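You operate a simulated robot arm through the tools that you are given. There is no shell and no other tool. Be economical: measure what you need, move in short steps, check, and stop when the job is done.

The job below is to be done with a simulated robot arm. You get a single attempt, and the scene is never put back.

Task
Move the yellow pot and its saucer off the water mark, then wipe the mark away.
Fine: pot upright on its saucer; green cloth, put back after.

Only the result counts: the job must be done as asked and must still hold three seconds after the hand-in. Knocking over, shifting, dropping, spilling or breaking anything else fails it. Flat cloth is picked up by pressing the open fingertips on it (5 to 10 N) and closing them slowly along it; thin cloth reads only 2 to 8 mm in the jaws.

Robot
A 6-joint arm with a two-finger parallel gripper, fixed in place. Base frame: the origin is at the foot of the arm, x ahead of it, y to its left, z up; the work surface is at about z = 700. Readings come in mm, degrees, newtons and seconds.
With the tool pointing down near the work surface it reaches from about 240 to 660 mm from the base axis. Its first joint turns from -66.0 to 66.0 degrees. Payload 2.9 kg.
Tool frame: the origin (TCP) lies between the finger pads and is the grasp point; the fingertips stand 30 mm ahead of it; z points along the fingers, y is the line along which they close. The gripper opens to 110 mm. The fingers are 20 mm wide and 10 mm thick; the gripper's body (48 by 112 mm) begins 55 mm behind the TCP.
Orientation is that of the tool frame in the base frame, as a unit quaternion [x, y, z, w]. With the fingers straight down and closing along the base's y, the tool's x points along the base's -x, its y along +y and its z along -z.

Tools
- The arm moves only by the tool servo_tool. Its argument "steps" is text: rows parted by semicolons, each of 7 numbers parted by spaces: the shift along the tool's x, y, z in units of 50 mm (1.0 is 50 mm), then the turn, a rotation vector about the tool's x, y, z in units of 8 degrees (1.0 is 8 degrees), then the gripper command, from -1 (fully open) to 1 (shut), values between in proportion. In form: tx ty tz ax ay az gripper; .... A call has 1 to 20 rows; each row shifts and turns the commanded pose from where the row before left it, along the tool's axes as they then stand. A call with a number of a shift or a turn outside -1 to 1 is refused whole. A row lasts 0.2 s, in which the tool goes at most 50 mm and 8.6 degrees; a call with a longer step from one row to the next is refused whole, and so is a gripper value outside its range. A pose out of reach is approached as far as the arm can. The call stops where the force on the tool passes 40 N (or 10 N more than at its start, if that is more) or the arm is blocked; 0.2 s more then pass. The fingers move at their own pace (about 108 mm/s each) and stop on an object; they squeeze with about 38 N. The grip force told is the motor's: it shows also when the fingers shut on nothing. Time passes only in rows, and 0.2 s behind the last, so rows that do not move let the fingers close. The reply holds the time, the measured pose of the TCP, the force on the tool along the base axes, the opening and the grip force, in the units named above and with some noise.
- Cameras (640 x 400 px; columns grow to the right, rows downward): "scene" is fixed at [55.1, 410.6, 1394.9]; the picture's right is [-0.92, -0.40, 0.00], its down [-0.23, 0.52, -0.83] and it looks along [0.33, -0.76, -0.56] (base axes); focal length 333 px, centre (320, 200). "wrist" rides on the gripper at [-36, 0, -57] in the tool frame; the picture's right is [0.00, -1.00, 0.00], its down [0.97, 0.00, -0.24] and it looks along [0.24, 0.00, 0.97] (tool axes); focal length 218 px, centre (320, 200).
- capture(camera): a new picture of that camera. It takes no simulated time.
- pixel_to_xyz(camera, pixels): for up to 12 pixels [column, row] of the newest picture of that camera ("zoom" is the newest enlarged one), the place [x, y, z] in the base frame of the surface seen there, good to about 2 mm, but the place of the scene camera against the robot may be out by one fixed shift of up to 18 mm in any direction. It takes no simulated time.
- inspect(camera, box): a new picture of the part [left, top, right, bottom] of that camera's present view, enlarged. It takes no simulated time.
- job_done(): hands the job in; it is judged then, once.

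Keep the steps short. Do not move on a guess: measure, check each grasp and each placing, and mend mistakes. In all there are 80 turns and 38 pictures (those below and enlarged ones count). Leave the gripper open and the arm clear of the work at the hand-in unless told otherwise, and finish with a single line.

The tools are called after "Emit:" by a JSON object that holds its "method" and its "body". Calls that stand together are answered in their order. servo_tool: Moves the arm, as the interface text tells. Its arguments: {"type":"object","properties":{"steps":{"type":"string"}},"required":["steps"]} The other tools are called the same way: capture (camera) takes a picture; pixel_to_xyz (camera, pixels) gives the place of the surface under pixels of a picture; inspect (camera, box) takes an enlarged picture of a part of a camera's view; job_done () hands the job in.

At the start:

```text
t: 0.0
position: [400.4, 4.5, 1011.4]
orientation: [0.001, 1.0, 0.0, 0.0]
force: [-1.0, -0.4, 0.2]
width: 109.8
grasp_force: 0.1
```

scene: 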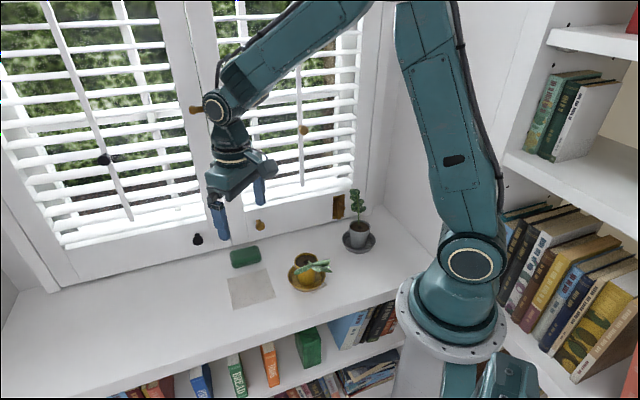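
wrist: 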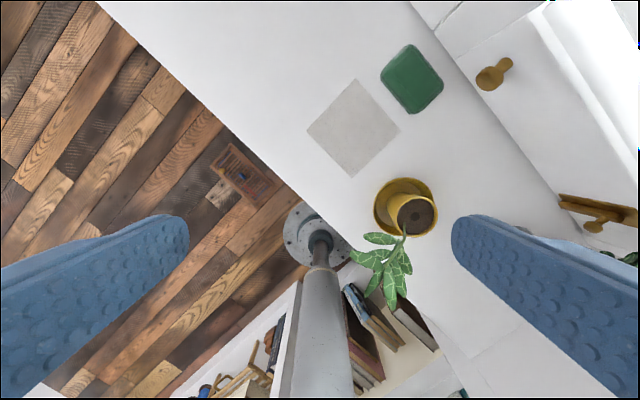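

I see the yellow pot near scene (308,272), a green item at (245,257) and a pale square at (250,288). I'll enlarge these areas.

Emit:
{"method": "inspect", "body": {"camera": "scene", "box": [210, 180, 390, 320]}}

Emit:
{"method": "inspect", "body": {"camera": "wrist", "box": [280, 20, 480, 320]}}

```text
2.86 times, centred on (300, 250) of scene
```

zoom: 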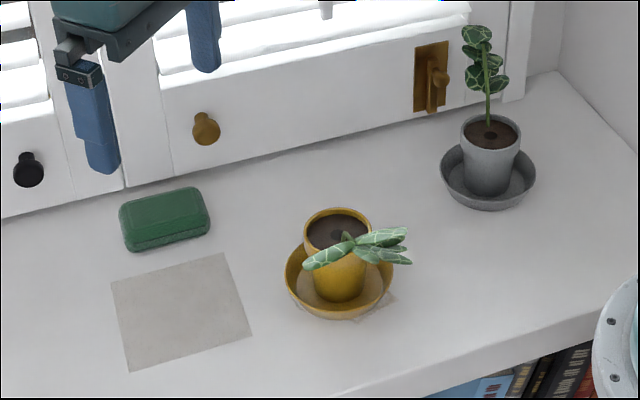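

```text
1.33 times, centred on (380, 170) of wrist
```

zoom: 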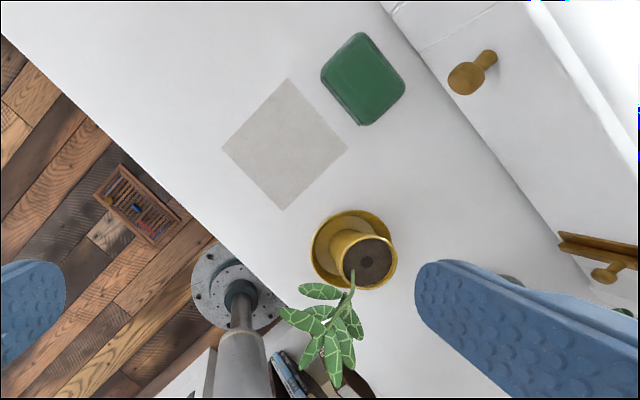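

The newest zoom is from the wrist camera, so I'll measure the green item, the square, the saucer, the pot and the leaves in it. I'll also take scene readings to find the fixed shift.

Emit:
{"method": "pixel_to_xyz", "body": {"camera": "zoom", "pixels": [[363, 80], [358, 33], [404, 80], [362, 124], [322, 76], [288, 80], [346, 150], [283, 208], [222, 147], [313, 250], [345, 214], [368, 262]]}}

Emit:
{"method": "pixel_to_xyz", "body": {"camera": "zoom", "pixels": [[396, 262], [342, 268], [360, 286], [330, 240], [365, 240], [310, 290], [282, 312], [335, 380], [352, 272], [355, 335], [335, 320], [420, 200]]}}

Emit:
{"method": "pixel_to_xyz", "body": {"camera": "scene", "pixels": [[245, 253], [227, 279], [266, 268], [275, 298], [233, 309], [305, 261], [358, 226], [320, 288], [288, 275], [325, 280], [310, 291], [357, 250]]}}

```text
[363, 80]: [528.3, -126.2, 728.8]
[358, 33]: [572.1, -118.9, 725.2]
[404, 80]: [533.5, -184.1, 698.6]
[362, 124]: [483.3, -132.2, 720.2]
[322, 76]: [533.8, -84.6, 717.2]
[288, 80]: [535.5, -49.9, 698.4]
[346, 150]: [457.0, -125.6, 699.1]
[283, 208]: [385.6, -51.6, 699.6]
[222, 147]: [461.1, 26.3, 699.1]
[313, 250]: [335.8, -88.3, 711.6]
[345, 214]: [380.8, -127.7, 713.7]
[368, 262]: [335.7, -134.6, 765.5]
```

```text
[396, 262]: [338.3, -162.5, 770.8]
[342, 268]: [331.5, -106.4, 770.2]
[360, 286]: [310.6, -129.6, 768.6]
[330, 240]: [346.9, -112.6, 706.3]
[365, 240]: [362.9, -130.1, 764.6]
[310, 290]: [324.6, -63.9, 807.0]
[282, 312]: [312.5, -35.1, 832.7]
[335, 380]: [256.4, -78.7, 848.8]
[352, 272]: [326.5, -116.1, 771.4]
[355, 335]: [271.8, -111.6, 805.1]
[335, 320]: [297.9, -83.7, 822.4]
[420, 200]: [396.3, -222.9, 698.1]
```

```text
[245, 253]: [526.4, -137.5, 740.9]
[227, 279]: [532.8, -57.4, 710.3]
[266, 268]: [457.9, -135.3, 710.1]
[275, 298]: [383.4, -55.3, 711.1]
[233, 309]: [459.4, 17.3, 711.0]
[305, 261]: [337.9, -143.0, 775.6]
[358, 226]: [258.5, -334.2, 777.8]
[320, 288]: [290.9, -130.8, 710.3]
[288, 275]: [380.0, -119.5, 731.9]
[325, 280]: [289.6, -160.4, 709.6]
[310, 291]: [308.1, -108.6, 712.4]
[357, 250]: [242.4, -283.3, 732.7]
```

Scene readings are off by about (0,-8,+12) against the wrist readings. The square lies flat at table height, and the mark only peeks out under the saucer at about scene (320,288). I'll measure the table edge, the window line and the leaves before choosing how to move the pot.

Emit:
{"method": "pixel_to_xyz", "body": {"camera": "zoom", "pixels": [[150, 165], [205, 232], [100, 115], [450, 90], [520, 165], [600, 260], [470, 77], [345, 310], [318, 345], [318, 290], [300, 320], [350, 345]]}}

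Emit:
{"method": "pixel_to_xyz", "body": {"camera": "scene", "pixels": [[296, 272], [310, 265], [320, 263], [329, 262], [331, 271], [322, 267], [307, 262], [300, 235], [260, 245], [330, 212], [200, 262], [309, 280]]}}

Emit:
{"method": "inspect", "body": {"camera": "scene", "box": [280, 245, 344, 300]}}

```text
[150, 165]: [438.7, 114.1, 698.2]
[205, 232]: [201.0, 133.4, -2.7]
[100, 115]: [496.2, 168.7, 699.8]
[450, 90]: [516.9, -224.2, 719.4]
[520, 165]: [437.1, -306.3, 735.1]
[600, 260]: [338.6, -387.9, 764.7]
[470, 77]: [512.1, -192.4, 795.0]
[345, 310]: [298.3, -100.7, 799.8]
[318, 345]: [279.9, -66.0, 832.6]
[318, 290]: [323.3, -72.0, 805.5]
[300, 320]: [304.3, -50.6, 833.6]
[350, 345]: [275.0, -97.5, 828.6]
```

```text
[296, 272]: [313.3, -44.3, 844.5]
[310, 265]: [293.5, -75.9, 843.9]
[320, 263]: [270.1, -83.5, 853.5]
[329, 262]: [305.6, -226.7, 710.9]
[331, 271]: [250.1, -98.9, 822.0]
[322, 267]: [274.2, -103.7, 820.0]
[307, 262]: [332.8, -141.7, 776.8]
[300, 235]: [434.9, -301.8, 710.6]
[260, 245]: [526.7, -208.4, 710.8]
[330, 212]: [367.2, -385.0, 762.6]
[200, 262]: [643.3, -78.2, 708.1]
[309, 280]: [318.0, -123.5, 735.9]
```

```text
7.27 times, centred on (312, 272) of scene
```

zoom: 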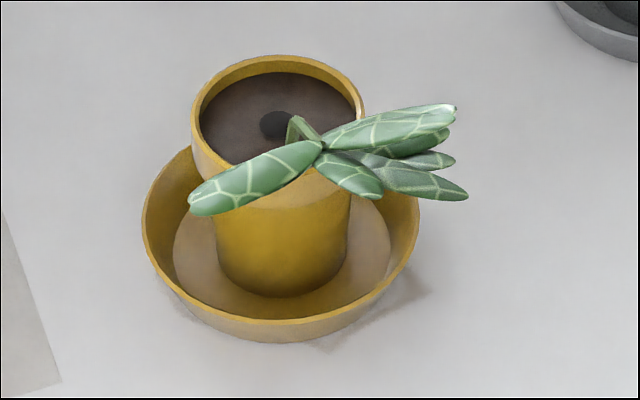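

The pot is centred at about (336,-133), with rim radius 27 at z 770. The saucer radius is about 46 with its rim at z 713, and the leaves lean to (-x,+y) at z 800–850. The window line is x-y≈742 and the table's front edge x-y≈325.

My plan is to straddle the saucer with the fingers, leaning the tool away from the leaves, and slide saucer and pot together along the table. First I'll yaw 45°, move above the pot, then tilt 24°.

Emit:
{"method": "servo_tool", "body": {"steps": "0 0 0 0 0 0.9375 -1;0 0 0 0 0 0.9375 -1;0 0 0 0 0 0.9375 -1;0 0 0 0 0 0.9375 -1;0 0 0 0 0 0.9375 -1;0 0 0 0 0 0.9375 -1;-0.31 -0.72 0.45 0 0 0 -1;-0.31 -0.72 0.45 0 0 0 -1;-0.31 -0.72 0.45 0 0 0 -1;-0.31 -0.72 0.45 0 0 0 -1;0 0 0 0 1 0 -1;0 0 0 0 1 0 -1;0 0 0 0 1 0 -1;0 0 0 0 0 0 -1"}}

Emit:
{"method": "capture", "body": {"camera": "wrist"}}

Emit:
{"method": "capture", "body": {"camera": "scene"}}

```text
t: 3.0
position: [341.9, -139.9, 921.7]
orientation: [0.375, 0.903, 0.081, -0.193]
force: [0.0, -0.2, -0.6]
width: 110.1
grasp_force: 0.0
```

```text
32 pictures are left
```

wrist: 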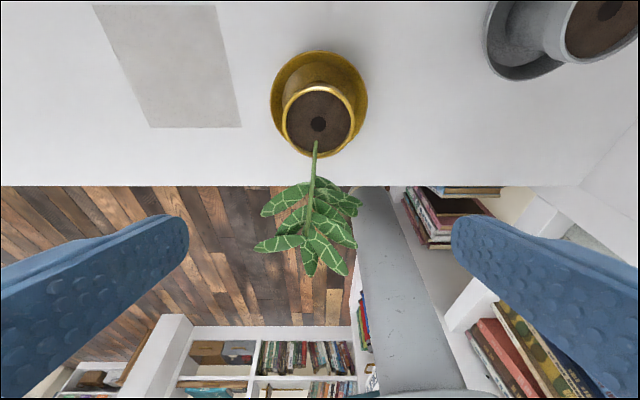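

```text
31 pictures are left
```

scene: 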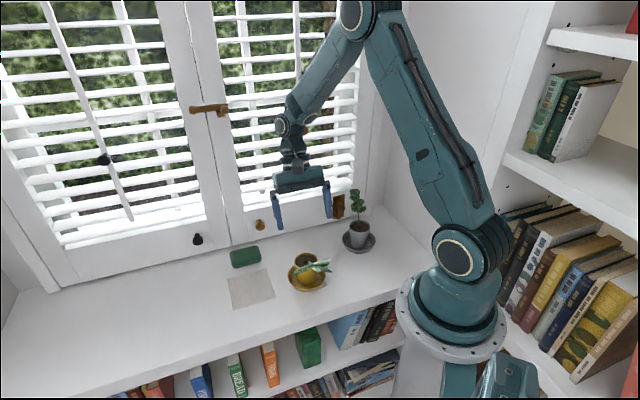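

Alignment looks good: the plant is near column 318 and its leaves point straight down the picture. I'll measure the saucer rim, pot rim and stem here.

Emit:
{"method": "pixel_to_xyz", "body": {"camera": "wrist", "pixels": [[273, 98], [365, 98], [318, 53], [286, 120], [350, 120], [318, 88], [318, 122], [316, 160], [314, 190], [520, 75], [489, 40], [318, 154]]}}

```text
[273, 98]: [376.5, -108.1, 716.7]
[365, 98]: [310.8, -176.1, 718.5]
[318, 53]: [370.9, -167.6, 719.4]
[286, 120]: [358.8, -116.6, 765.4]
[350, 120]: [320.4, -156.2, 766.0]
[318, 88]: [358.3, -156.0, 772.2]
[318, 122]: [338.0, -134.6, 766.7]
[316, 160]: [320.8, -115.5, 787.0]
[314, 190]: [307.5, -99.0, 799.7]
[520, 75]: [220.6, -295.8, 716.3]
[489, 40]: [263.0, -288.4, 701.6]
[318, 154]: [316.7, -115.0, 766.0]
```

The saucer centre is at about (336.5,-134.5) with radius about 48, and the TCP is well aligned. I'll descend vertically 150 mm of the 187 and then check.

Emit:
{"method": "servo_tool", "body": {"steps": "-0.31 0 0.684 0 0 0 -1;-0.31 0 0.684 0 0 0 -1;-0.31 0 0.684 0 0 0 -1;-0.31 0 0.684 0 0 0 -1;0 0 0 0 0 0 -1"}}

Emit:
{"method": "capture", "body": {"camera": "wrist"}}

Emit:
{"method": "inspect", "body": {"camera": "scene", "box": [220, 150, 380, 310]}}

```text
t: 4.2
position: [344.2, -142.9, 772.9]
orientation: [0.374, 0.904, 0.08, -0.192]
force: [-0.4, -0.4, 0.9]
width: 109.9
grasp_force: 0.0
```

```text
30 pictures are left
```

wrist: 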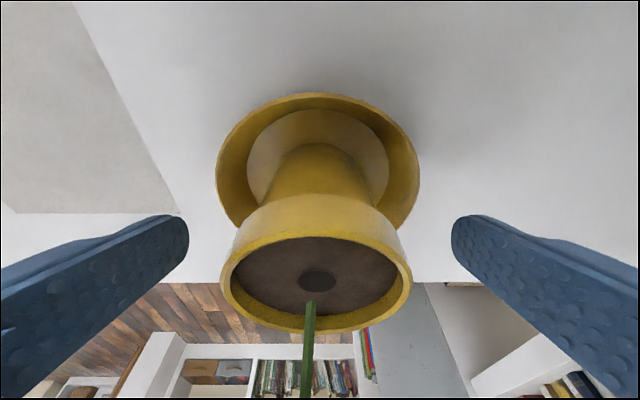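

```text
2.50 times, centred on (300, 230) of scene
```

zoom: 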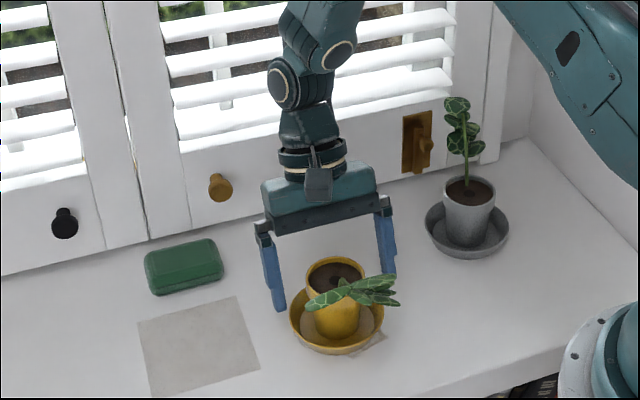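

Fingers straddle cleanly and the stem is clear. I'll go down the last 37 mm.

Emit:
{"method": "servo_tool", "body": {"steps": "-0.13 0 0.34 0 0 0 -1;-0.13 0 0.34 0 0 0 -1;0 0 0 0 0 0 -1"}}

Emit:
{"method": "inspect", "body": {"camera": "scene", "box": [250, 200, 370, 310]}}

Emit:
{"method": "capture", "body": {"camera": "wrist"}}

```text
t: 5.0
position: [342.1, -141.0, 734.3]
orientation: [0.374, 0.904, 0.078, -0.192]
force: [0.4, -0.3, 0.0]
width: 110.1
grasp_force: 0.0
```

```text
3.64 times, centred on (310, 255) of scene
```

zoom: 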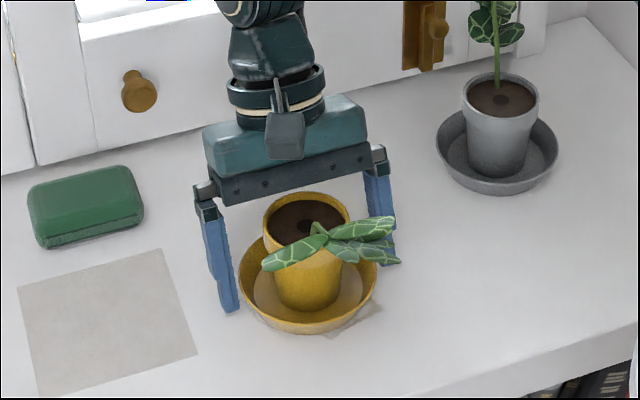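

```text
27 pictures are left
```

wrist: 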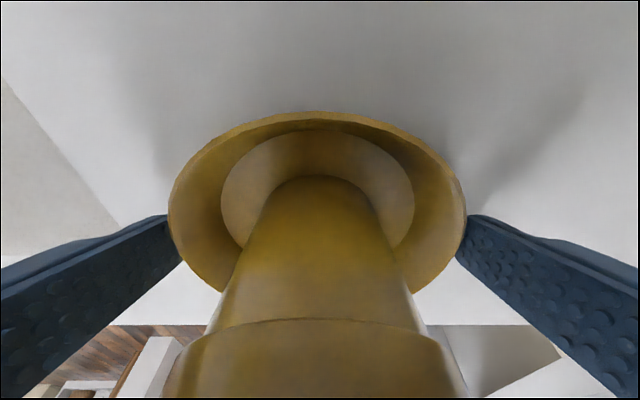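

Fingers are beside the saucer rim without touching. I'll close slowly in small steps.

Emit:
{"method": "servo_tool", "body": {"steps": "0 0 0 0 0 0 -0.9;0 0 0 0 0 0 -0.85;0 0 0 0 0 0 -0.8;0 0 0 0 0 0 -0.76;0 0 0 0 0 0 -0.73;0 0 0 0 0 0 -0.73"}}

Emit:
{"method": "capture", "body": {"camera": "wrist"}}

```text
t: 6.4
position: [342.3, -140.8, 735.8]
orientation: [0.374, 0.904, 0.08, -0.192]
force: [0.5, 1.5, -0.5]
width: 100.7
grasp_force: 37.9
```

```text
26 pictures are left
```

wrist: 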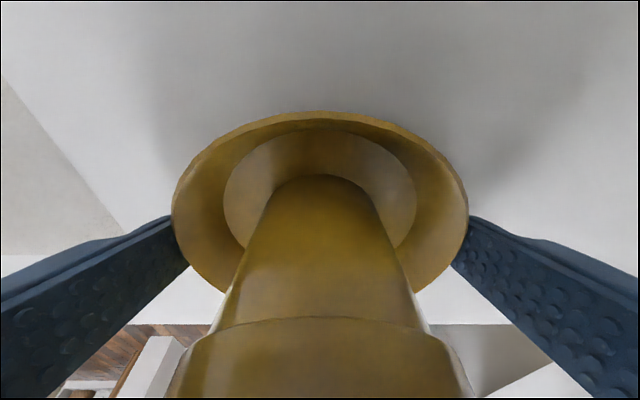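

Grip is firm at 100.7 mm with the saucer flat. I'll slide it slowly 50 mm along -u, toward (-x,-y), and check that the pot follows.

Emit:
{"method": "servo_tool", "body": {"steps": "0 -0.05 0 0 0 0 -0.73;0 -0.1 0 0 0 0 -0.73;0 -0.15 0 0 0 0 -0.73;0 -0.15 0 0 0 0 -0.73;0 -0.15 0 0 0 0 -0.73;0 -0.15 0 0 0 0 -0.73;0 -0.15 0 0 0 0 -0.73;0 -0.1 0 0 0 0 -0.73;0 0 0 0 0 0 -0.73"}}

Emit:
{"method": "inspect", "body": {"camera": "scene", "box": [250, 200, 370, 310]}}

```text
t: 8.4
position: [306.1, -174.5, 734.5]
orientation: [0.373, 0.904, 0.079, -0.193]
force: [1.4, 0.5, 2.1]
width: 100.8
grasp_force: 38.2
```

```text
3.64 times, centred on (310, 255) of scene
```

zoom: 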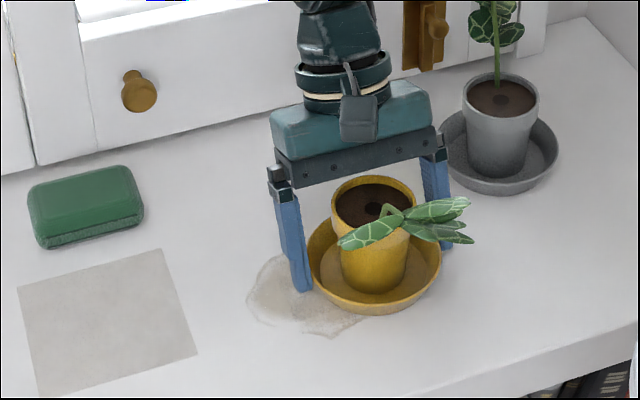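

Pot and saucer slide together, and a roundish mark shows where they stood. I'll continue -u by 70 mm and -w, toward the table front, by 36 mm, to clear the mark and stay clear of the grey plant. I'll do it in two parts.

Emit:
{"method": "servo_tool", "body": {"steps": "0.04 -0.08 0.018 0 0 0 -0.73;0.066 -0.14 0.029 0 0 0 -0.73;0.066 -0.14 0.029 0 0 0 -0.73;0.066 -0.14 0.029 0 0 0 -0.73;0.066 -0.14 0.029 0 0 0 -0.73;0.066 -0.14 0.029 0 0 0 -0.73;0 0 0 0 0 0 -0.73"}}

Emit:
{"method": "inspect", "body": {"camera": "scene", "box": [250, 200, 390, 320]}}

```text
t: 10.0
position: [265.5, -188.2, 735.2]
orientation: [0.374, 0.904, 0.079, -0.191]
force: [6.7, 2.4, 15.0]
width: 100.8
grasp_force: 37.8
```

```text
3.33 times, centred on (320, 260) of scene
```

zoom: 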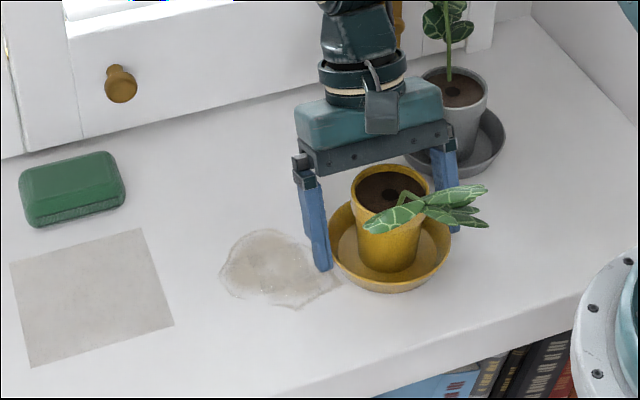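

It tracks well, but a 15 N upward force says I'm pressing slightly. I'll lift about 1.5 mm while finishing the slide.

Emit:
{"method": "servo_tool", "body": {"steps": "0.012 0 -0.03 0 0 0 -0.73;0.066 -0.14 0.029 0 0 0 -0.73;0.066 -0.14 0.024 0 0 0 -0.73;0.066 -0.14 0.024 0 0 0 -0.73;0.066 -0.14 0.024 0 0 0 -0.73;0.03 -0.08 0.01 0 0 0 -0.73;0 0 0 0 0 0 -0.73"}}

Emit:
{"method": "capture", "body": {"camera": "scene"}}

Emit:
{"method": "capture", "body": {"camera": "wrist"}}

```text
t: 11.6
position: [230.2, -199.7, 736.9]
orientation: [0.374, 0.904, 0.079, -0.192]
force: [-0.3, 0.1, -4.2]
width: 100.9
grasp_force: 37.9
```

```text
23 pictures are left
```

scene: 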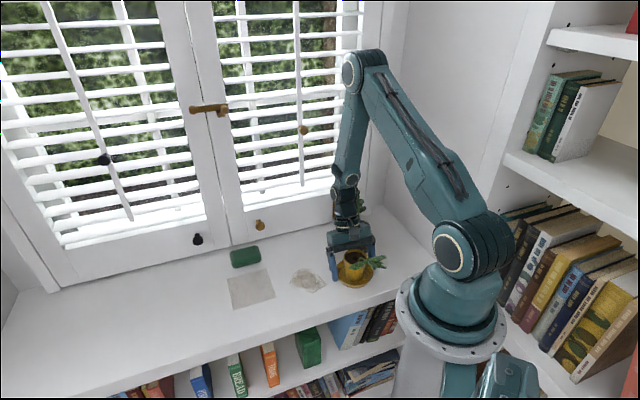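

```text
22 pictures are left
```

wrist: 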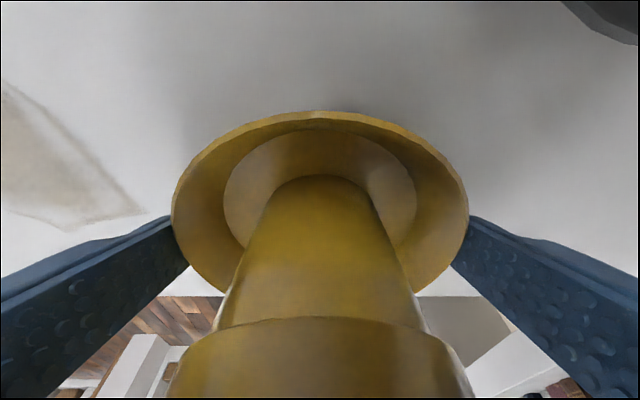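

The saucer has stopped clear of the mark, whose right end is at wrist (143,213). Before releasing, I'll measure the mark and the table edge relative to the saucer.

Emit:
{"method": "pixel_to_xyz", "body": {"camera": "scene", "pixels": [[289, 281], [303, 268], [326, 283], [312, 293], [297, 289], [308, 280], [356, 287], [340, 282], [384, 265], [368, 270], [352, 260], [374, 262]]}}

Emit:
{"method": "pixel_to_xyz", "body": {"camera": "wrist", "pixels": [[143, 213], [60, 228], [40, 105], [180, 294], [440, 294], [175, 200], [465, 200]]}}

```text
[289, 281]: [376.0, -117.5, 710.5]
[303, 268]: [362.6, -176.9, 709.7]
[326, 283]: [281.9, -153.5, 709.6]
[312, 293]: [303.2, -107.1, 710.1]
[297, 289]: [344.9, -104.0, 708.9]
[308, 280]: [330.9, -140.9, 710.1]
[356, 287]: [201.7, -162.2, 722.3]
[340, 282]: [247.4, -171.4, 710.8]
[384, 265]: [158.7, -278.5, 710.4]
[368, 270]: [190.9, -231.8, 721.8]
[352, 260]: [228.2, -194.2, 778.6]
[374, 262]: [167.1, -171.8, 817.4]
```

```text
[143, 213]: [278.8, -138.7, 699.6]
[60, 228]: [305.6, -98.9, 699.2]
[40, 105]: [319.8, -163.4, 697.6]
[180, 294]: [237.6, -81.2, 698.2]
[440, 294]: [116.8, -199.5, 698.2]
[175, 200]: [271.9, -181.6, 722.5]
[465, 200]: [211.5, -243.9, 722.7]
```

The mark ends about 25 mm from the saucer, and the saucer sits 20 mm inside the table edge. I'll lower about 1 mm, release and rise vertically.

Emit:
{"method": "servo_tool", "body": {"steps": "-0.01 0 0.02 0 0 0 -0.73;0 0 0 0 0 0 -0.73;0 0 0 0 0 0 -0.8;0 0 0 0 0 0 -0.86;0 0 0 0 0 0 -1;0 0 0 0 0 0 -1;0.06 0 -0.137 0 0 0 -1;0.1 0 -0.228 0 0 0 -1;0.2 0 -0.456 0 0 0 -1;0.3 0 -0.684 0 0 0 -1;0.3 0 -0.684 0 0 0 -1;0.3 0 -0.684 0 0 0 -1;0.3 0 -0.684 0 0 0 -1"}}

Emit:
{"method": "inspect", "body": {"camera": "scene", "box": [220, 200, 400, 320]}}

Emit:
{"method": "capture", "body": {"camera": "wrist"}}

```text
t: 14.4
position: [229.5, -199.6, 932.1]
orientation: [0.375, 0.903, 0.079, -0.192]
force: [-0.8, 0.4, -0.2]
width: 109.8
grasp_force: 0.1
```

```text
3.33 times, centred on (310, 260) of scene
```

zoom: 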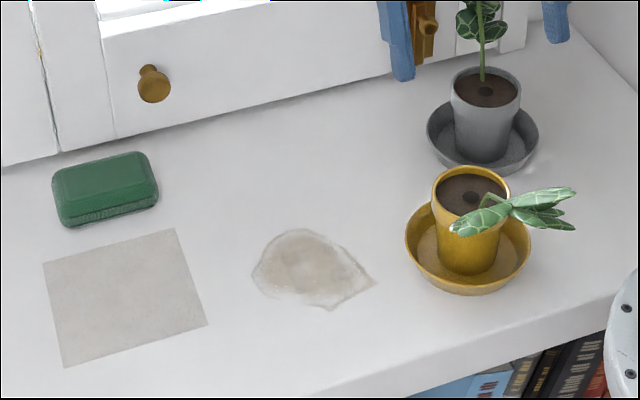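

```text
20 pictures are left
```

wrist: 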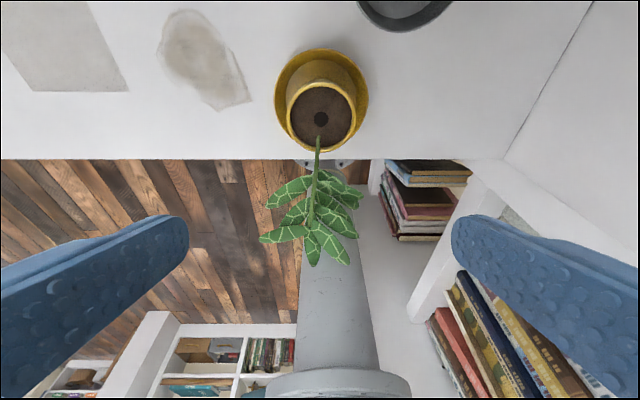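

Pot stands upright on its saucer, clear of the mark. Next I'll look closely at the green item, keeping the tool tilted toward the robot because the window and knob are behind it.

Emit:
{"method": "servo_tool", "body": {"steps": "0 0 0 0 -1 0 -1;0 0 0 0 -1 0 -1;0 0 0 0 -1 0 -1;0 0 0 0 -1 0 -1;0 0 0 0 -1 0 -1;-0.33 0.75 0.19 0 0 0 -1;-0.33 0.75 0.19 0 0 0 -1;-0.33 0.75 0.19 0 0 0 -1;-0.33 0.75 0.19 0 0 0 -1;-0.33 0.75 0.19 0 0 0 -1;-0.33 0.75 0.19 0 0 0 -1;-0.33 0.75 0.19 0 0 0 -1;0 0 0 0 0 0 -1"}}

Emit:
{"method": "capture", "body": {"camera": "wrist"}}

```text
t: 17.2
position: [509.4, -107.9, 900.6]
orientation: [0.378, 0.915, -0.053, 0.129]
force: [0.3, -0.1, 1.3]
width: 110.0
grasp_force: 0.0
```

```text
19 pictures are left
```

wrist: 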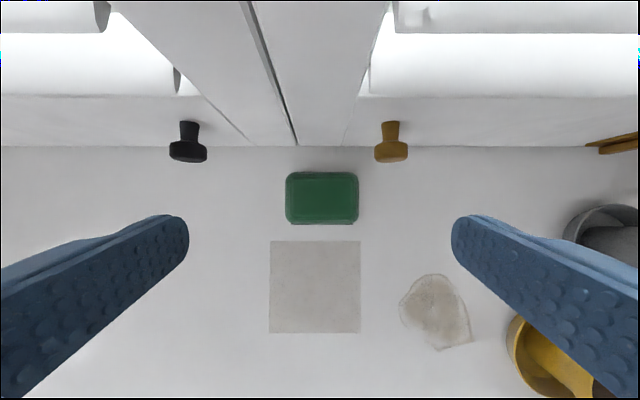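

Emit:
{"method": "inspect", "body": {"camera": "wrist", "box": [240, 140, 400, 240]}}

Emit:
{"method": "pixel_to_xyz", "body": {"camera": "wrist", "pixels": [[288, 198], [356, 198], [322, 175], [322, 222], [322, 198], [298, 185], [347, 215], [315, 250], [322, 150], [391, 158], [188, 158], [352, 180]]}}

```text
4.00 times, centred on (320, 190) of wrist
```

zoom: 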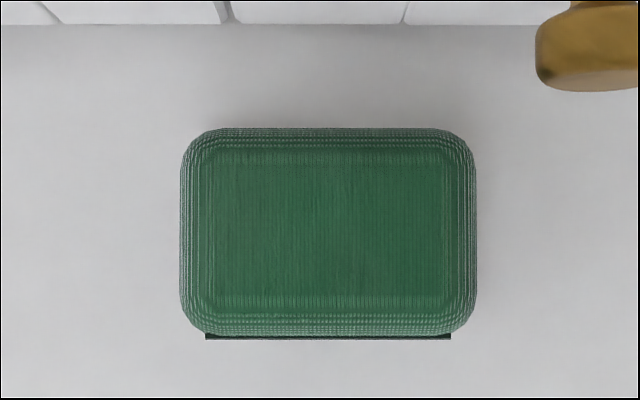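

```text
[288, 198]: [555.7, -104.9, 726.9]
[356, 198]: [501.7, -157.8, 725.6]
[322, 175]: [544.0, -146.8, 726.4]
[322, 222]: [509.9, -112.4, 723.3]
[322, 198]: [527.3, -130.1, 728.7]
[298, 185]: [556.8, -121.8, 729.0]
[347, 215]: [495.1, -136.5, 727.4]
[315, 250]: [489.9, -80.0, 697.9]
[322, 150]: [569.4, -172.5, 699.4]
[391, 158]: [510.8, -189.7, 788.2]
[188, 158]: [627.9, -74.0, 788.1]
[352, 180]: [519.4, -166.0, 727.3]
```

The green item is a folded cloth about 78 × 52 × 29 mm, centred at about (527.5,-130.5). Knobs are at w≈495, behind my path. I'll descend to straddle its long side with the fingertips about 8 mm above the table.

Emit:
{"method": "servo_tool", "body": {"steps": "0.1 -0.016 0.7 0 0 0 -1;0.1 -0.016 0.7 0 0 0 -1;0.1 -0.016 0.7 0 0 0 -1;0.1 -0.016 0.6 0 0 0 -1;0.054 0 0.3 0 0 0 -1;0 0 0.21 0 0 0 -1;0 0 0 0 0 0 -1"}}

Emit:
{"method": "capture", "body": {"camera": "wrist"}}

Emit:
{"method": "inspect", "body": {"camera": "scene", "box": [190, 200, 350, 310]}}

```text
t: 18.8
position: [523.4, -127.0, 739.0]
orientation: [0.378, 0.915, -0.053, 0.129]
force: [0.8, 0.1, 0.1]
width: 110.1
grasp_force: 0.1
```

```text
17 pictures are left
```

wrist: 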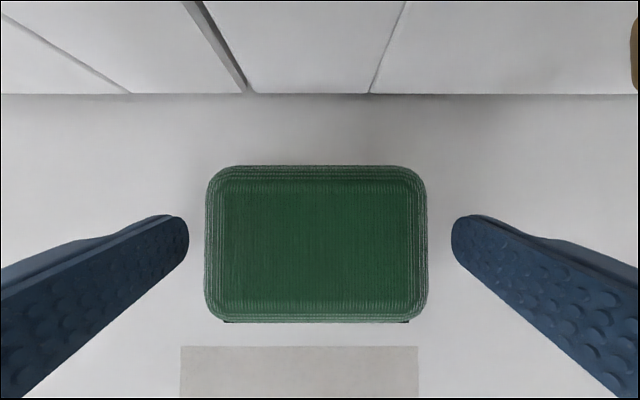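

```text
3.64 times, centred on (270, 255) of scene
```

zoom: 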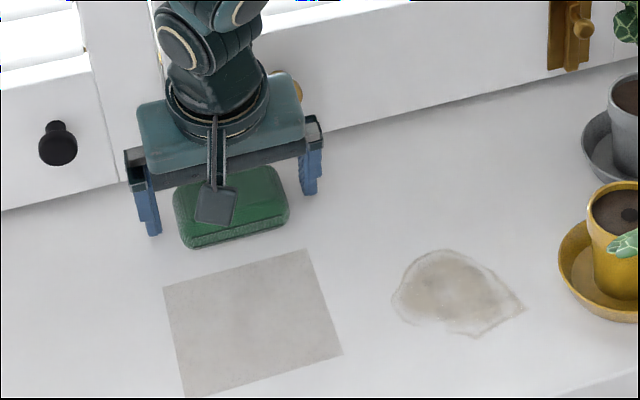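

The cloth is centred between the fingers (columns 205–427). I'll close slowly.

Emit:
{"method": "servo_tool", "body": {"steps": "0 0 0 0 0 0 -0.8;0 0 0 0 0 0 -0.6;0 0 0 0 0 0 -0.5;0 0 0 0 0 0 -0.45;0 0 0 0 0 0 -0.4;0 0 0 0 0 0 -0.35;0 0 0 0 0 0 -0.35"}}

Emit:
{"method": "capture", "body": {"camera": "wrist"}}

```text
t: 20.4
position: [522.8, -127.2, 739.2]
orientation: [0.379, 0.915, -0.053, 0.129]
force: [0.2, -0.3, 0.0]
width: 83.5
grasp_force: 38.0
```

```text
15 pictures are left
```

wrist: 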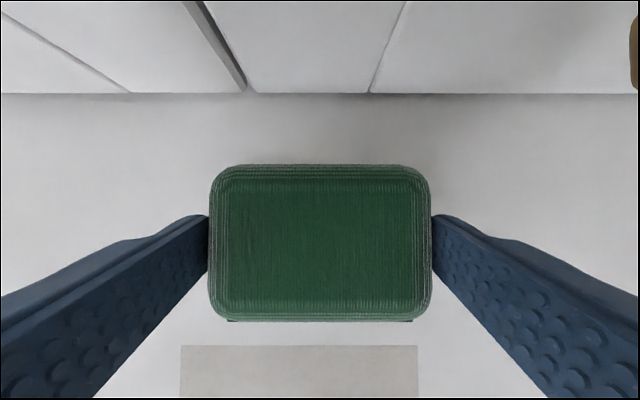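

Cloth is held at 83.5 mm with 38 N. Pickup pose is (522.8,-127.2,739.2), which I'll use for putting it back. I'll lift it 80 mm and carry it above the mark centre.

Emit:
{"method": "servo_tool", "body": {"steps": "-0.055 0 -0.19 0 0 0 -0.35;-0.11 0 -0.4 0 0 0 -0.35;-0.14 0 -0.48 0 0 0 -0.35;-0.14 0 -0.48 0 0 0 -0.35;0.37 -0.4 -0.106 0 0 0 -0.35;0.37 -0.4 -0.106 0 0 0 -0.35;0.37 -0.4 -0.106 0 0 0 -0.35;0.37 -0.4 -0.106 0 0 0 -0.35;0.37 -0.4 -0.106 0 0 0 -0.35;0.37 -0.4 -0.106 0 0 0 -0.35;0.37 -0.4 -0.106 0 0 0 -0.35;0 0 0 0 0 0 -0.35"}}

Emit:
{"method": "capture", "body": {"camera": "wrist"}}

Emit:
{"method": "inspect", "body": {"camera": "scene", "box": [220, 180, 400, 320]}}

```text
t: 23.0
position: [327.8, -133.5, 816.0]
orientation: [0.378, 0.915, -0.053, 0.13]
force: [0.3, 0.2, 0.2]
width: 83.6
grasp_force: 38.1
```

```text
14 pictures are left
```

wrist: 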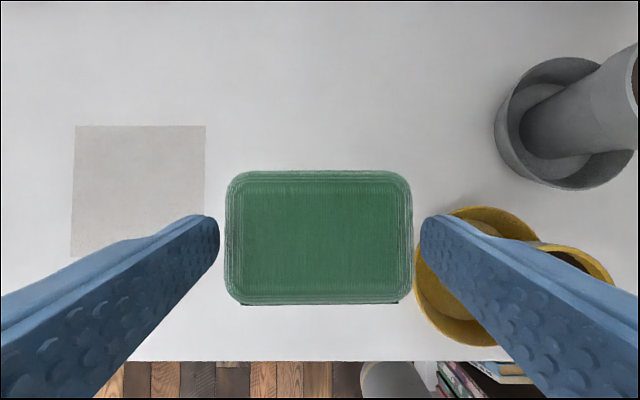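

```text
2.86 times, centred on (310, 250) of scene
```

zoom: 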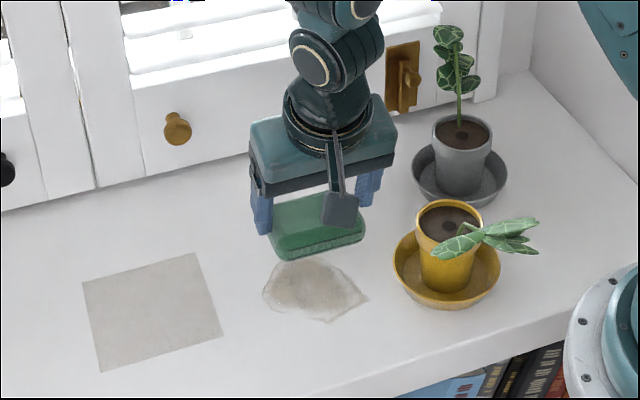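

The cloth is over the mark. I'll lower it to just above contact, then approach in small steps and watch the force.

Emit:
{"method": "servo_tool", "body": {"steps": "0.13 0 0.46 0 0 0 -0.35;0.13 0 0.46 0 0 0 -0.35;0.13 0 0.46 0 0 0 -0.35;0.011 0 0.038 0 0 0 -0.35;0.011 0 0.038 0 0 0 -0.35;0 0 0 0 0 0 -0.35"}}

```text
t: 23.8
position: [330.9, -130.3, 750.9]
orientation: [0.378, 0.915, -0.055, 0.131]
force: [-4.3, 0.8, 8.4]
width: 83.2
grasp_force: 38.1
stopped in row 4: the force on the tool passed its limit (the readings are from after the stop); the commanded pose is now the measured one
```

The arm stopped early at z 751, shifted about 4 mm in +u, so something touched. I'll look.

Emit:
{"method": "inspect", "body": {"camera": "scene", "box": [250, 200, 390, 320]}}

Emit:
{"method": "capture", "body": {"camera": "wrist"}}

```text
3.33 times, centred on (320, 260) of scene
```

zoom: 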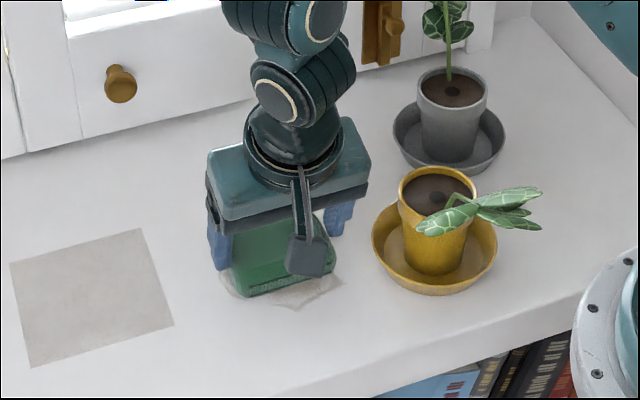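

```text
11 pictures are left
```

wrist: 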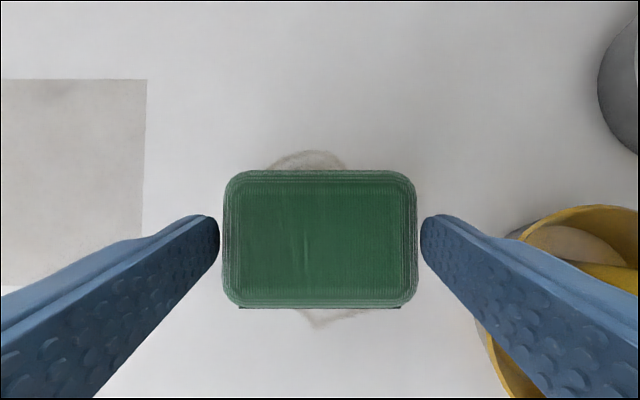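

Pot and saucer are untouched. The cloth looks smaller (195 px wide against 222), so it slipped about 11 mm down in the jaws and has simply met the table. I'll regrip it lower here: open a little, go down 16 mm and close.

Emit:
{"method": "servo_tool", "body": {"steps": "0 0 0 0 0 0 -0.6;0 0 0 0 0 0 -0.72;0 0 0.1 0 0 0 -0.72;0 0 0.12 0 0 0 -0.72;0 0 0.1 0 0 0 -0.72;0 0 0 0 0 0 -0.72;0 0 0 0 0 0 -0.6;0 0 0 0 0 0 -0.5;0 0 0 0 0 0 -0.4;0 0 0 0 0 0 -0.3;0 0 0 0 0 0 -0.3"}}

Emit:
{"method": "capture", "body": {"camera": "wrist"}}

```text
t: 26.2
position: [336.2, -134.3, 733.6]
orientation: [0.378, 0.915, -0.054, 0.132]
force: [-0.6, -0.2, 0.5]
width: 83.7
grasp_force: 38.0
```

```text
10 pictures are left
```

wrist: 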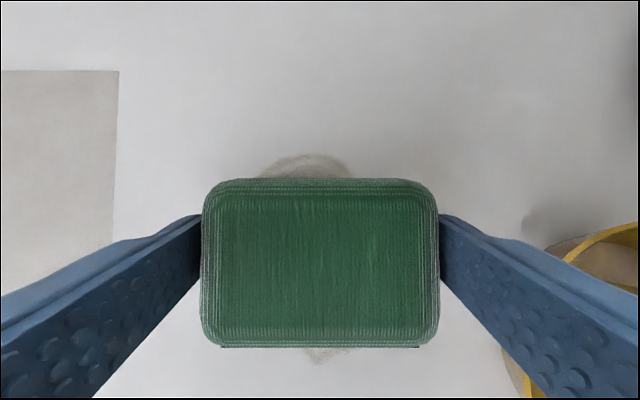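

The regrip is deep and firm. I'll press down lightly, about 1.5 mm, and read the force.

Emit:
{"method": "servo_tool", "body": {"steps": "0.004 0 0.015 0 0 0 -0.3;0.004 0 0.015 0 0 0 -0.3;0 0 0 0 0 0 -0.3"}}

```text
t: 27.0
position: [335.2, -135.5, 733.7]
orientation: [0.378, 0.915, -0.054, 0.133]
force: [-2.5, 3.1, 36.4]
width: 83.8
grasp_force: 38.6
```

36 N is stiffer than I want. I'll back off about 1.1 mm for roughly 8–10 N, then shift -u by 7 mm and start the first stroke toward -w.

Emit:
{"method": "servo_tool", "body": {"steps": "-0.006 0 -0.021 0 0 0 -0.3;0 -0.07 0 0 0 0 -0.3;0 -0.07 0 0 0 0 -0.3;0.2303 0 -0.0675 0 0 0 -0.3;0.2303 0 -0.0675 0 0 0 -0.3;0.2303 0 -0.0675 0 0 0 -0.3;0 0 0 0 0 0 -0.3"}}

Emit:
{"method": "inspect", "body": {"camera": "scene", "box": [250, 200, 390, 320]}}

```text
t: 28.6
position: [302.6, -114.4, 735.2]
orientation: [0.378, 0.915, -0.054, 0.132]
force: [0.2, -0.1, -0.6]
width: 83.7
grasp_force: 37.9
```

```text
3.33 times, centred on (320, 260) of scene
```

zoom: 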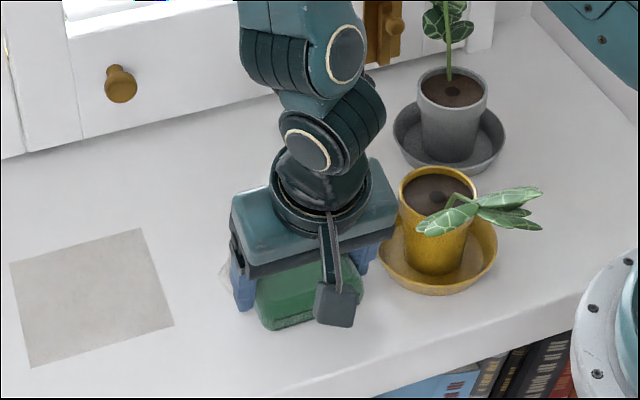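

Force is now about zero and z has risen to 735.2, so contact was lost. I'll lower in fine steps to regain it.

Emit:
{"method": "servo_tool", "body": {"steps": "0.004 0 0.014 0 0 0 -0.3;0.002 0 0.007 0 0 0 -0.3;0 0 0 0 0 0 -0.3"}}

```text
t: 29.4
position: [302.5, -113.9, 732.9]
orientation: [0.378, 0.915, -0.055, 0.132]
force: [-2.8, -0.3, 8.1]
width: 83.6
grasp_force: 38.3
```

8 N of contact now. I'll stroke +w by 60 mm and check the force after.

Emit:
{"method": "servo_tool", "body": {"steps": "-0.2303 0 0.0675 0 0 0 -0.3;-0.2303 0 0.0675 0 0 0 -0.3;-0.2303 0 0.0675 0 0 0 -0.3;-0.2303 0 0.0675 0 0 0 -0.3;-0.2303 0 0.0675 0 0 0 -0.3;0 0 0 0 0 0 -0.3"}}

```text
t: 30.8
position: [347.7, -156.1, 734.2]
orientation: [0.378, 0.915, -0.055, 0.132]
force: [-8.6, 8.6, 36.6]
width: 83.6
grasp_force: 38.1
```

36 N here, so my stroke slopes slightly downward toward +w. I'll ease up 0.7 mm, shift +u 19 mm, and stroke back with the slope corrected.

Emit:
{"method": "servo_tool", "body": {"steps": "-0.004 0 -0.0135 0 0 0 -0.3;0 0.19 0 0 0 0 -0.3;0 0.19 0 0 0 0 -0.3;0.2316 0 -0.0629 0 0 0 -0.3;0.2316 0 -0.0629 0 0 0 -0.3;0.2316 0 -0.0629 0 0 0 -0.3;0 0 0 0 0 0 -0.3"}}

```text
t: 32.4
position: [335.6, -117.1, 734.5]
orientation: [0.378, 0.915, -0.054, 0.132]
force: [-0.7, -0.9, -0.4]
width: 83.7
grasp_force: 38.3
```

Contact was lost again, so I'll press down until I read force, then continue the stroke.

Emit:
{"method": "servo_tool", "body": {"steps": "0.003 0 0.01 0 0 0 -0.3;0.003 0 0.01 0 0 0 -0.3;0 0 0 0 0 0 -0.3"}}

```text
t: 33.2
position: [334.7, -115.9, 733.5]
orientation: [0.379, 0.914, -0.055, 0.132]
force: [-6.6, 3.5, 23.7]
width: 84.0
grasp_force: 38.4
```

24 N now. I'll ease 0.3 mm and wipe +w then -w at this column using the corrected slope.

Emit:
{"method": "servo_tool", "body": {"steps": "-0.0017 0 -0.006 0 0 0 -0.3;-0.2316 0 0.0629 0 0 0 -0.3;-0.2316 0 0.0629 0 0 0 -0.3;-0.2316 0 0.0629 0 0 0 -0.3;0 0 0 0 0 0 -0.3"}}

Emit:
{"method": "servo_tool", "body": {"steps": "0.2316 0 -0.0629 0 0 0 -0.3;0.2316 0 -0.0629 0 0 0 -0.3;0.2316 0 -0.0629 0 0 0 -0.3;0.2316 0 -0.0629 0 0 0 -0.3;0.2316 0 -0.0629 0 0 0 -0.3;0 0 0 0 0 0 -0.3"}}

```text
t: 33.7
position: [334.6, -116.0, 734.4]
orientation: [0.378, 0.915, -0.053, 0.131]
force: [-3.8, 2.4, 11.7]
width: 83.9
grasp_force: 38.1
stopped in row 2: the force on the tool passed its limit (the readings are from after the stop); the commanded pose is now the measured one
```

```text
t: 34.6
position: [312.3, -94.5, 731.8]
orientation: [0.378, 0.914, -0.054, 0.136]
force: [-0.8, 0.6, 8.5]
width: 83.9
grasp_force: 38.2
stopped in row 4: the force on the tool passed its limit (the readings are from after the stop); the commanded pose is now the measured one
```

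z is 731.8, so the fingertips themselves are reaching the table. I'll regrip the cloth 6 mm higher so it alone carries the contact, then check the mark.

Emit:
{"method": "servo_tool", "body": {"steps": "0 0 0 0 0 0 -0.6;0 0 0 0 0 0 -0.7;-0.034 0 -0.115 0 0 0 -0.7;0 0 0 0 0 0 -0.7;0 0 0 0 0 0 -0.6;0 0 0 0 0 0 -0.5;0 0 0 0 0 0 -0.4;0 0 0 0 0 0 -0.3;0 0 0 0 0 0 -0.3"}}

Emit:
{"method": "capture", "body": {"camera": "wrist"}}

```text
t: 36.6
position: [312.6, -92.6, 737.9]
orientation: [0.378, 0.915, -0.054, 0.135]
force: [-0.3, 0.1, 0.2]
width: 83.6
grasp_force: 38.3
```

```text
8 pictures are left
```

wrist: 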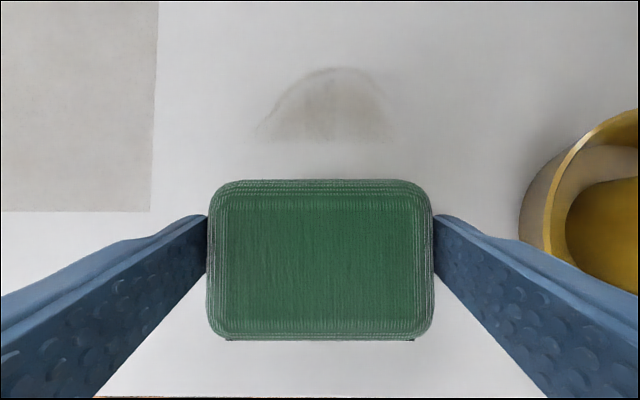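

Wiping works: the near part has vanished and only the window-side part remains, at rows 65–142. I'll measure it.

Emit:
{"method": "pixel_to_xyz", "body": {"camera": "wrist", "pixels": [[335, 67], [265, 125], [395, 130], [330, 142], [290, 85], [385, 85], [150, 205], [525, 225]]}}

```text
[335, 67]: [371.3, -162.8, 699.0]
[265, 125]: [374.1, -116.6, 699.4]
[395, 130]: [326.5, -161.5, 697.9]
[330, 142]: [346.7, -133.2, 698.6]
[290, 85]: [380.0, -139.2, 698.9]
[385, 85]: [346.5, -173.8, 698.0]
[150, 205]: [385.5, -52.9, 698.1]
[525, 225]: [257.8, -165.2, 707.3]
```

What remains spans u 115–185, w 338–378. I'll shift -u 5 mm, press about 0.8 mm, and stroke +w in 30 mm pieces with force checks.

Emit:
{"method": "servo_tool", "body": {"steps": "0 -0.1 0 0 0 0 -0.3;0.0045 0 0.0155 0 0 0 -0.3;-0.192 0 0.056 0 0 0 -0.3;-0.192 0 0.056 0 0 0 -0.3;-0.192 0 0.056 0 0 0 -0.3;0 0 0 0 0 0 -0.3"}}

```text
t: 38.0
position: [330.4, -118.8, 738.2]
orientation: [0.377, 0.915, -0.054, 0.136]
force: [-2.1, 0.8, 5.4]
width: 83.4
grasp_force: 38.0
```

5.4 N contact. I'll continue +w 50 mm across the remainder.

Emit:
{"method": "servo_tool", "body": {"steps": "-0.192 0 0.056 0 0 0 -0.3;-0.192 0 0.056 0 0 0 -0.3;-0.192 0 0.056 0 0 0 -0.3;-0.192 0 0.056 0 0 0 -0.3;-0.192 0 0.056 0 0 0 -0.3;0 0 0 0 0 0 -0.3"}}

```text
t: 39.4
position: [365.6, -155.9, 739.0]
orientation: [0.377, 0.915, -0.054, 0.136]
force: [0.8, 0.0, 0.1]
width: 83.5
grasp_force: 38.3
```

Contact has faded at the far end, so I'll press about 1 mm and read.

Emit:
{"method": "servo_tool", "body": {"steps": "0.0056 0 0.019 0 0 0 -0.3;0 0 0 0 0 0 -0.3"}}

```text
t: 40.0
position: [365.8, -154.2, 738.3]
orientation: [0.378, 0.914, -0.054, 0.136]
force: [-1.1, -0.6, 0.1]
width: 83.3
grasp_force: 37.6
```

Emit:
{"method": "servo_tool", "body": {"steps": "0.0028 0 0.0095 0 0 0 -0.3;0.0028 0 0.0095 0 0 0 -0.3;0 0 0 0 0 0 -0.3"}}

```text
t: 40.8
position: [365.1, -154.5, 738.2]
orientation: [0.378, 0.914, -0.055, 0.136]
force: [-5.5, 0.3, 22.5]
width: 83.6
grasp_force: 38.1
```

22 N of contact at the far end. I'll stroke -w 50 mm.

Emit:
{"method": "servo_tool", "body": {"steps": "0.192 0 -0.0575 0 0 0 -0.3;0.192 0 -0.0575 0 0 0 -0.3;0.192 0 -0.0575 0 0 0 -0.3;0.192 0 -0.0575 0 0 0 -0.3;0.192 0 -0.0575 0 0 0 -0.3;0.192 0 -0.0575 0 0 0 -0.3;0.192 0 -0.0575 0 0 0 -0.3;0 0 0 0 0 0 -0.3"}}

Emit:
{"method": "capture", "body": {"camera": "wrist"}}

```text
t: 42.6
position: [316.1, -105.4, 736.9]
orientation: [0.378, 0.914, -0.055, 0.136]
force: [4.7, -4.7, 16.2]
width: 83.4
grasp_force: 38.0
```

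```text
7 pictures are left
```

wrist: 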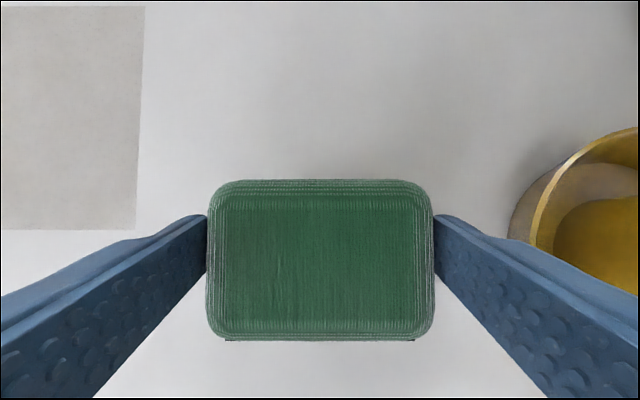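

The far part is gone. I'll lift slowly and check the cloth stays in the jaws and the table is clean.

Emit:
{"method": "servo_tool", "body": {"steps": "-0.03 0 -0.1 0 0 0 -0.3;-0.06 0 -0.2 0 0 0 -0.3;-0.09 0 -0.3 0 0 0 -0.3;-0.09 0 -0.3 0 0 0 -0.3;-0.09 0 -0.3 0 0 0 -0.3;-0.09 0 -0.3 0 0 0 -0.3;-0.04 0 -0.13 0 0 0 -0.3;-0.25 0.2 0.075 0 0 0 -0.3;-0.25 0.2 0.075 0 0 0 -0.3;-0.25 0.2 0.075 0 0 0 -0.3;-0.25 0.2 0.075 0 0 0 -0.3;-0.25 0.2 0.075 0 0 0 -0.3;-0.25 0.2 0.075 0 0 0 -0.3;0 0 0 0 0 0 -0.3"}}

Emit:
{"method": "capture", "body": {"camera": "wrist"}}

```text
t: 45.6
position: [412.9, -120.0, 822.2]
orientation: [0.378, 0.914, -0.056, 0.135]
force: [-0.8, -0.4, -0.8]
width: 83.6
grasp_force: 37.9
```

```text
6 pictures are left
```

wrist: 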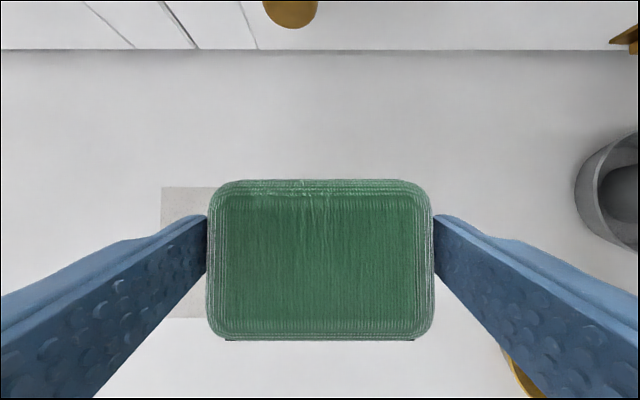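

The cloth didn't slip this time (206–433 px). I'll check the mark area from the scene camera.

Emit:
{"method": "inspect", "body": {"camera": "scene", "box": [260, 240, 350, 310]}}

```text
5.71 times, centred on (305, 275) of scene
```

zoom: 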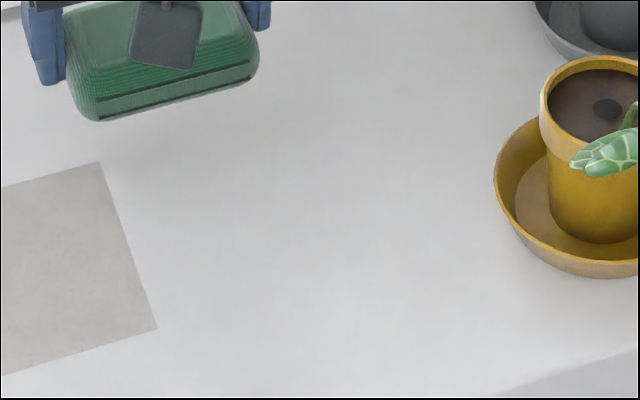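

The mark is completely gone. I'll carry the cloth back above its place, aiming for TCP at about (528,-130).

Emit:
{"method": "servo_tool", "body": {"steps": "-0.241 0.2126 0.0704 0 0 0 -0.3;-0.241 0.2126 0.0704 0 0 0 -0.3;-0.241 0.2126 0.0704 0 0 0 -0.3;-0.241 0.2126 0.0704 0 0 0 -0.3;-0.241 0.2126 0.0704 0 0 0 -0.3;-0.241 0.2126 0.0704 0 0 0 -0.3;-0.241 0.2126 0.0704 0 0 0 -0.3;0 0 0 0 0 0 -0.3;0.1 0 0.32 0 0 0 -0.3;0.1 0 0.32 0 0 0 -0.3;0.1 0 0.32 0 0 0 -0.3;0.1 0 0.32 0 0 0 -0.3;0 0 0 0 0 0 -0.3"}}

```text
t: 48.4
position: [529.5, -125.1, 754.2]
orientation: [0.378, 0.914, -0.054, 0.135]
force: [-0.9, 0.0, -0.9]
width: 83.4
grasp_force: 37.7
```

Close. I'll correct (u -4.5, w +2) and lower to contact in fine steps.

Emit:
{"method": "servo_tool", "body": {"steps": "-0.04 -0.09 0.01 0 0 0 -0.3;0.04 0 0.14 0 0 0 -0.3;0.03 0 0.1 0 0 0 -0.3;0.015 0 0.04 0 0 0 -0.3;0 0 0 0 0 0 -0.3"}}

Emit:
{"method": "capture", "body": {"camera": "wrist"}}

```text
t: 49.6
position: [526.1, -130.4, 741.1]
orientation: [0.378, 0.914, -0.054, 0.136]
force: [-1.0, 0.2, -0.9]
width: 83.4
grasp_force: 38.2
```

```text
4 pictures are left
```

wrist: 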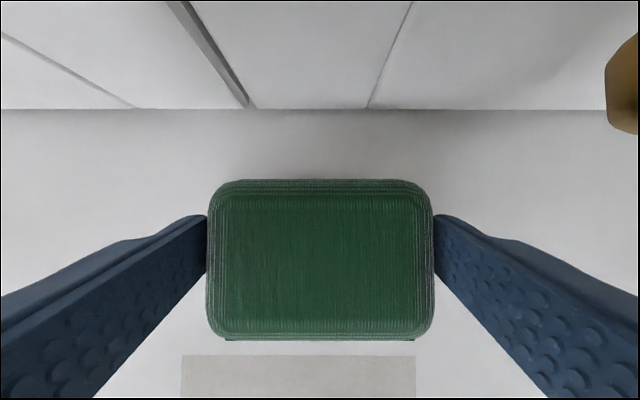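

It's in place relative to the square and window. I'll lower the last 3 mm.

Emit:
{"method": "servo_tool", "body": {"steps": "0.011 0.02 0.038 0 0 0 -0.3;0.006 0 0.02 0 0 0 -0.3;0 0 0 0 0 0 -0.3"}}

```text
t: 50.4
position: [526.3, -130.0, 737.6]
orientation: [0.377, 0.914, -0.055, 0.135]
force: [-1.0, -0.3, 1.0]
width: 83.7
grasp_force: 38.1
```

Contact is just starting at z 737.6, the release height I'd expected. I'll open gently and rise vertically.

Emit:
{"method": "servo_tool", "body": {"steps": "0.003 0 0.01 0 0 0 -0.3;0 0 0 0 0 0 -0.5;0 0 0 0 0 0 -0.6;0 0 0 0 0 0 -0.75;0 0 0 0 0 0 -1;0 0 0 0 0 0 -1;-0.03 0 -0.1 0 0 0 -1;-0.1 0 -0.35 0 0 0 -1;-0.2 0 -0.7 0 0 0 -1;-0.2 0 -0.7 0 0 0 -1;-0.2 0 -0.7 0 0 0 -1;-0.2 0 -0.7 0 0 0 -1;0 0 0 0 0 0 -1"}}

Emit:
{"method": "capture", "body": {"camera": "wrist"}}

Emit:
{"method": "capture", "body": {"camera": "scene"}}

```text
t: 53.2
position: [523.8, -127.6, 904.1]
orientation: [0.376, 0.915, -0.055, 0.136]
force: [0.0, -0.2, 0.4]
width: 110.1
grasp_force: 0.0
```

```text
3 pictures are left
```

wrist: 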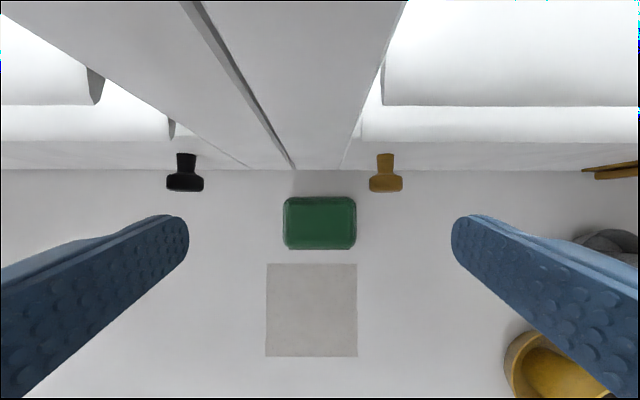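

```text
2 pictures are left
```

scene: 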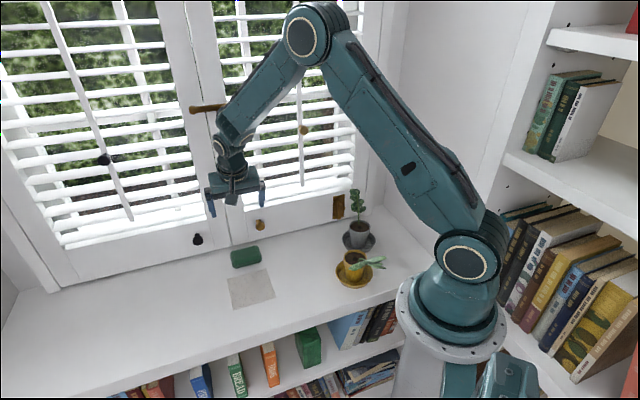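

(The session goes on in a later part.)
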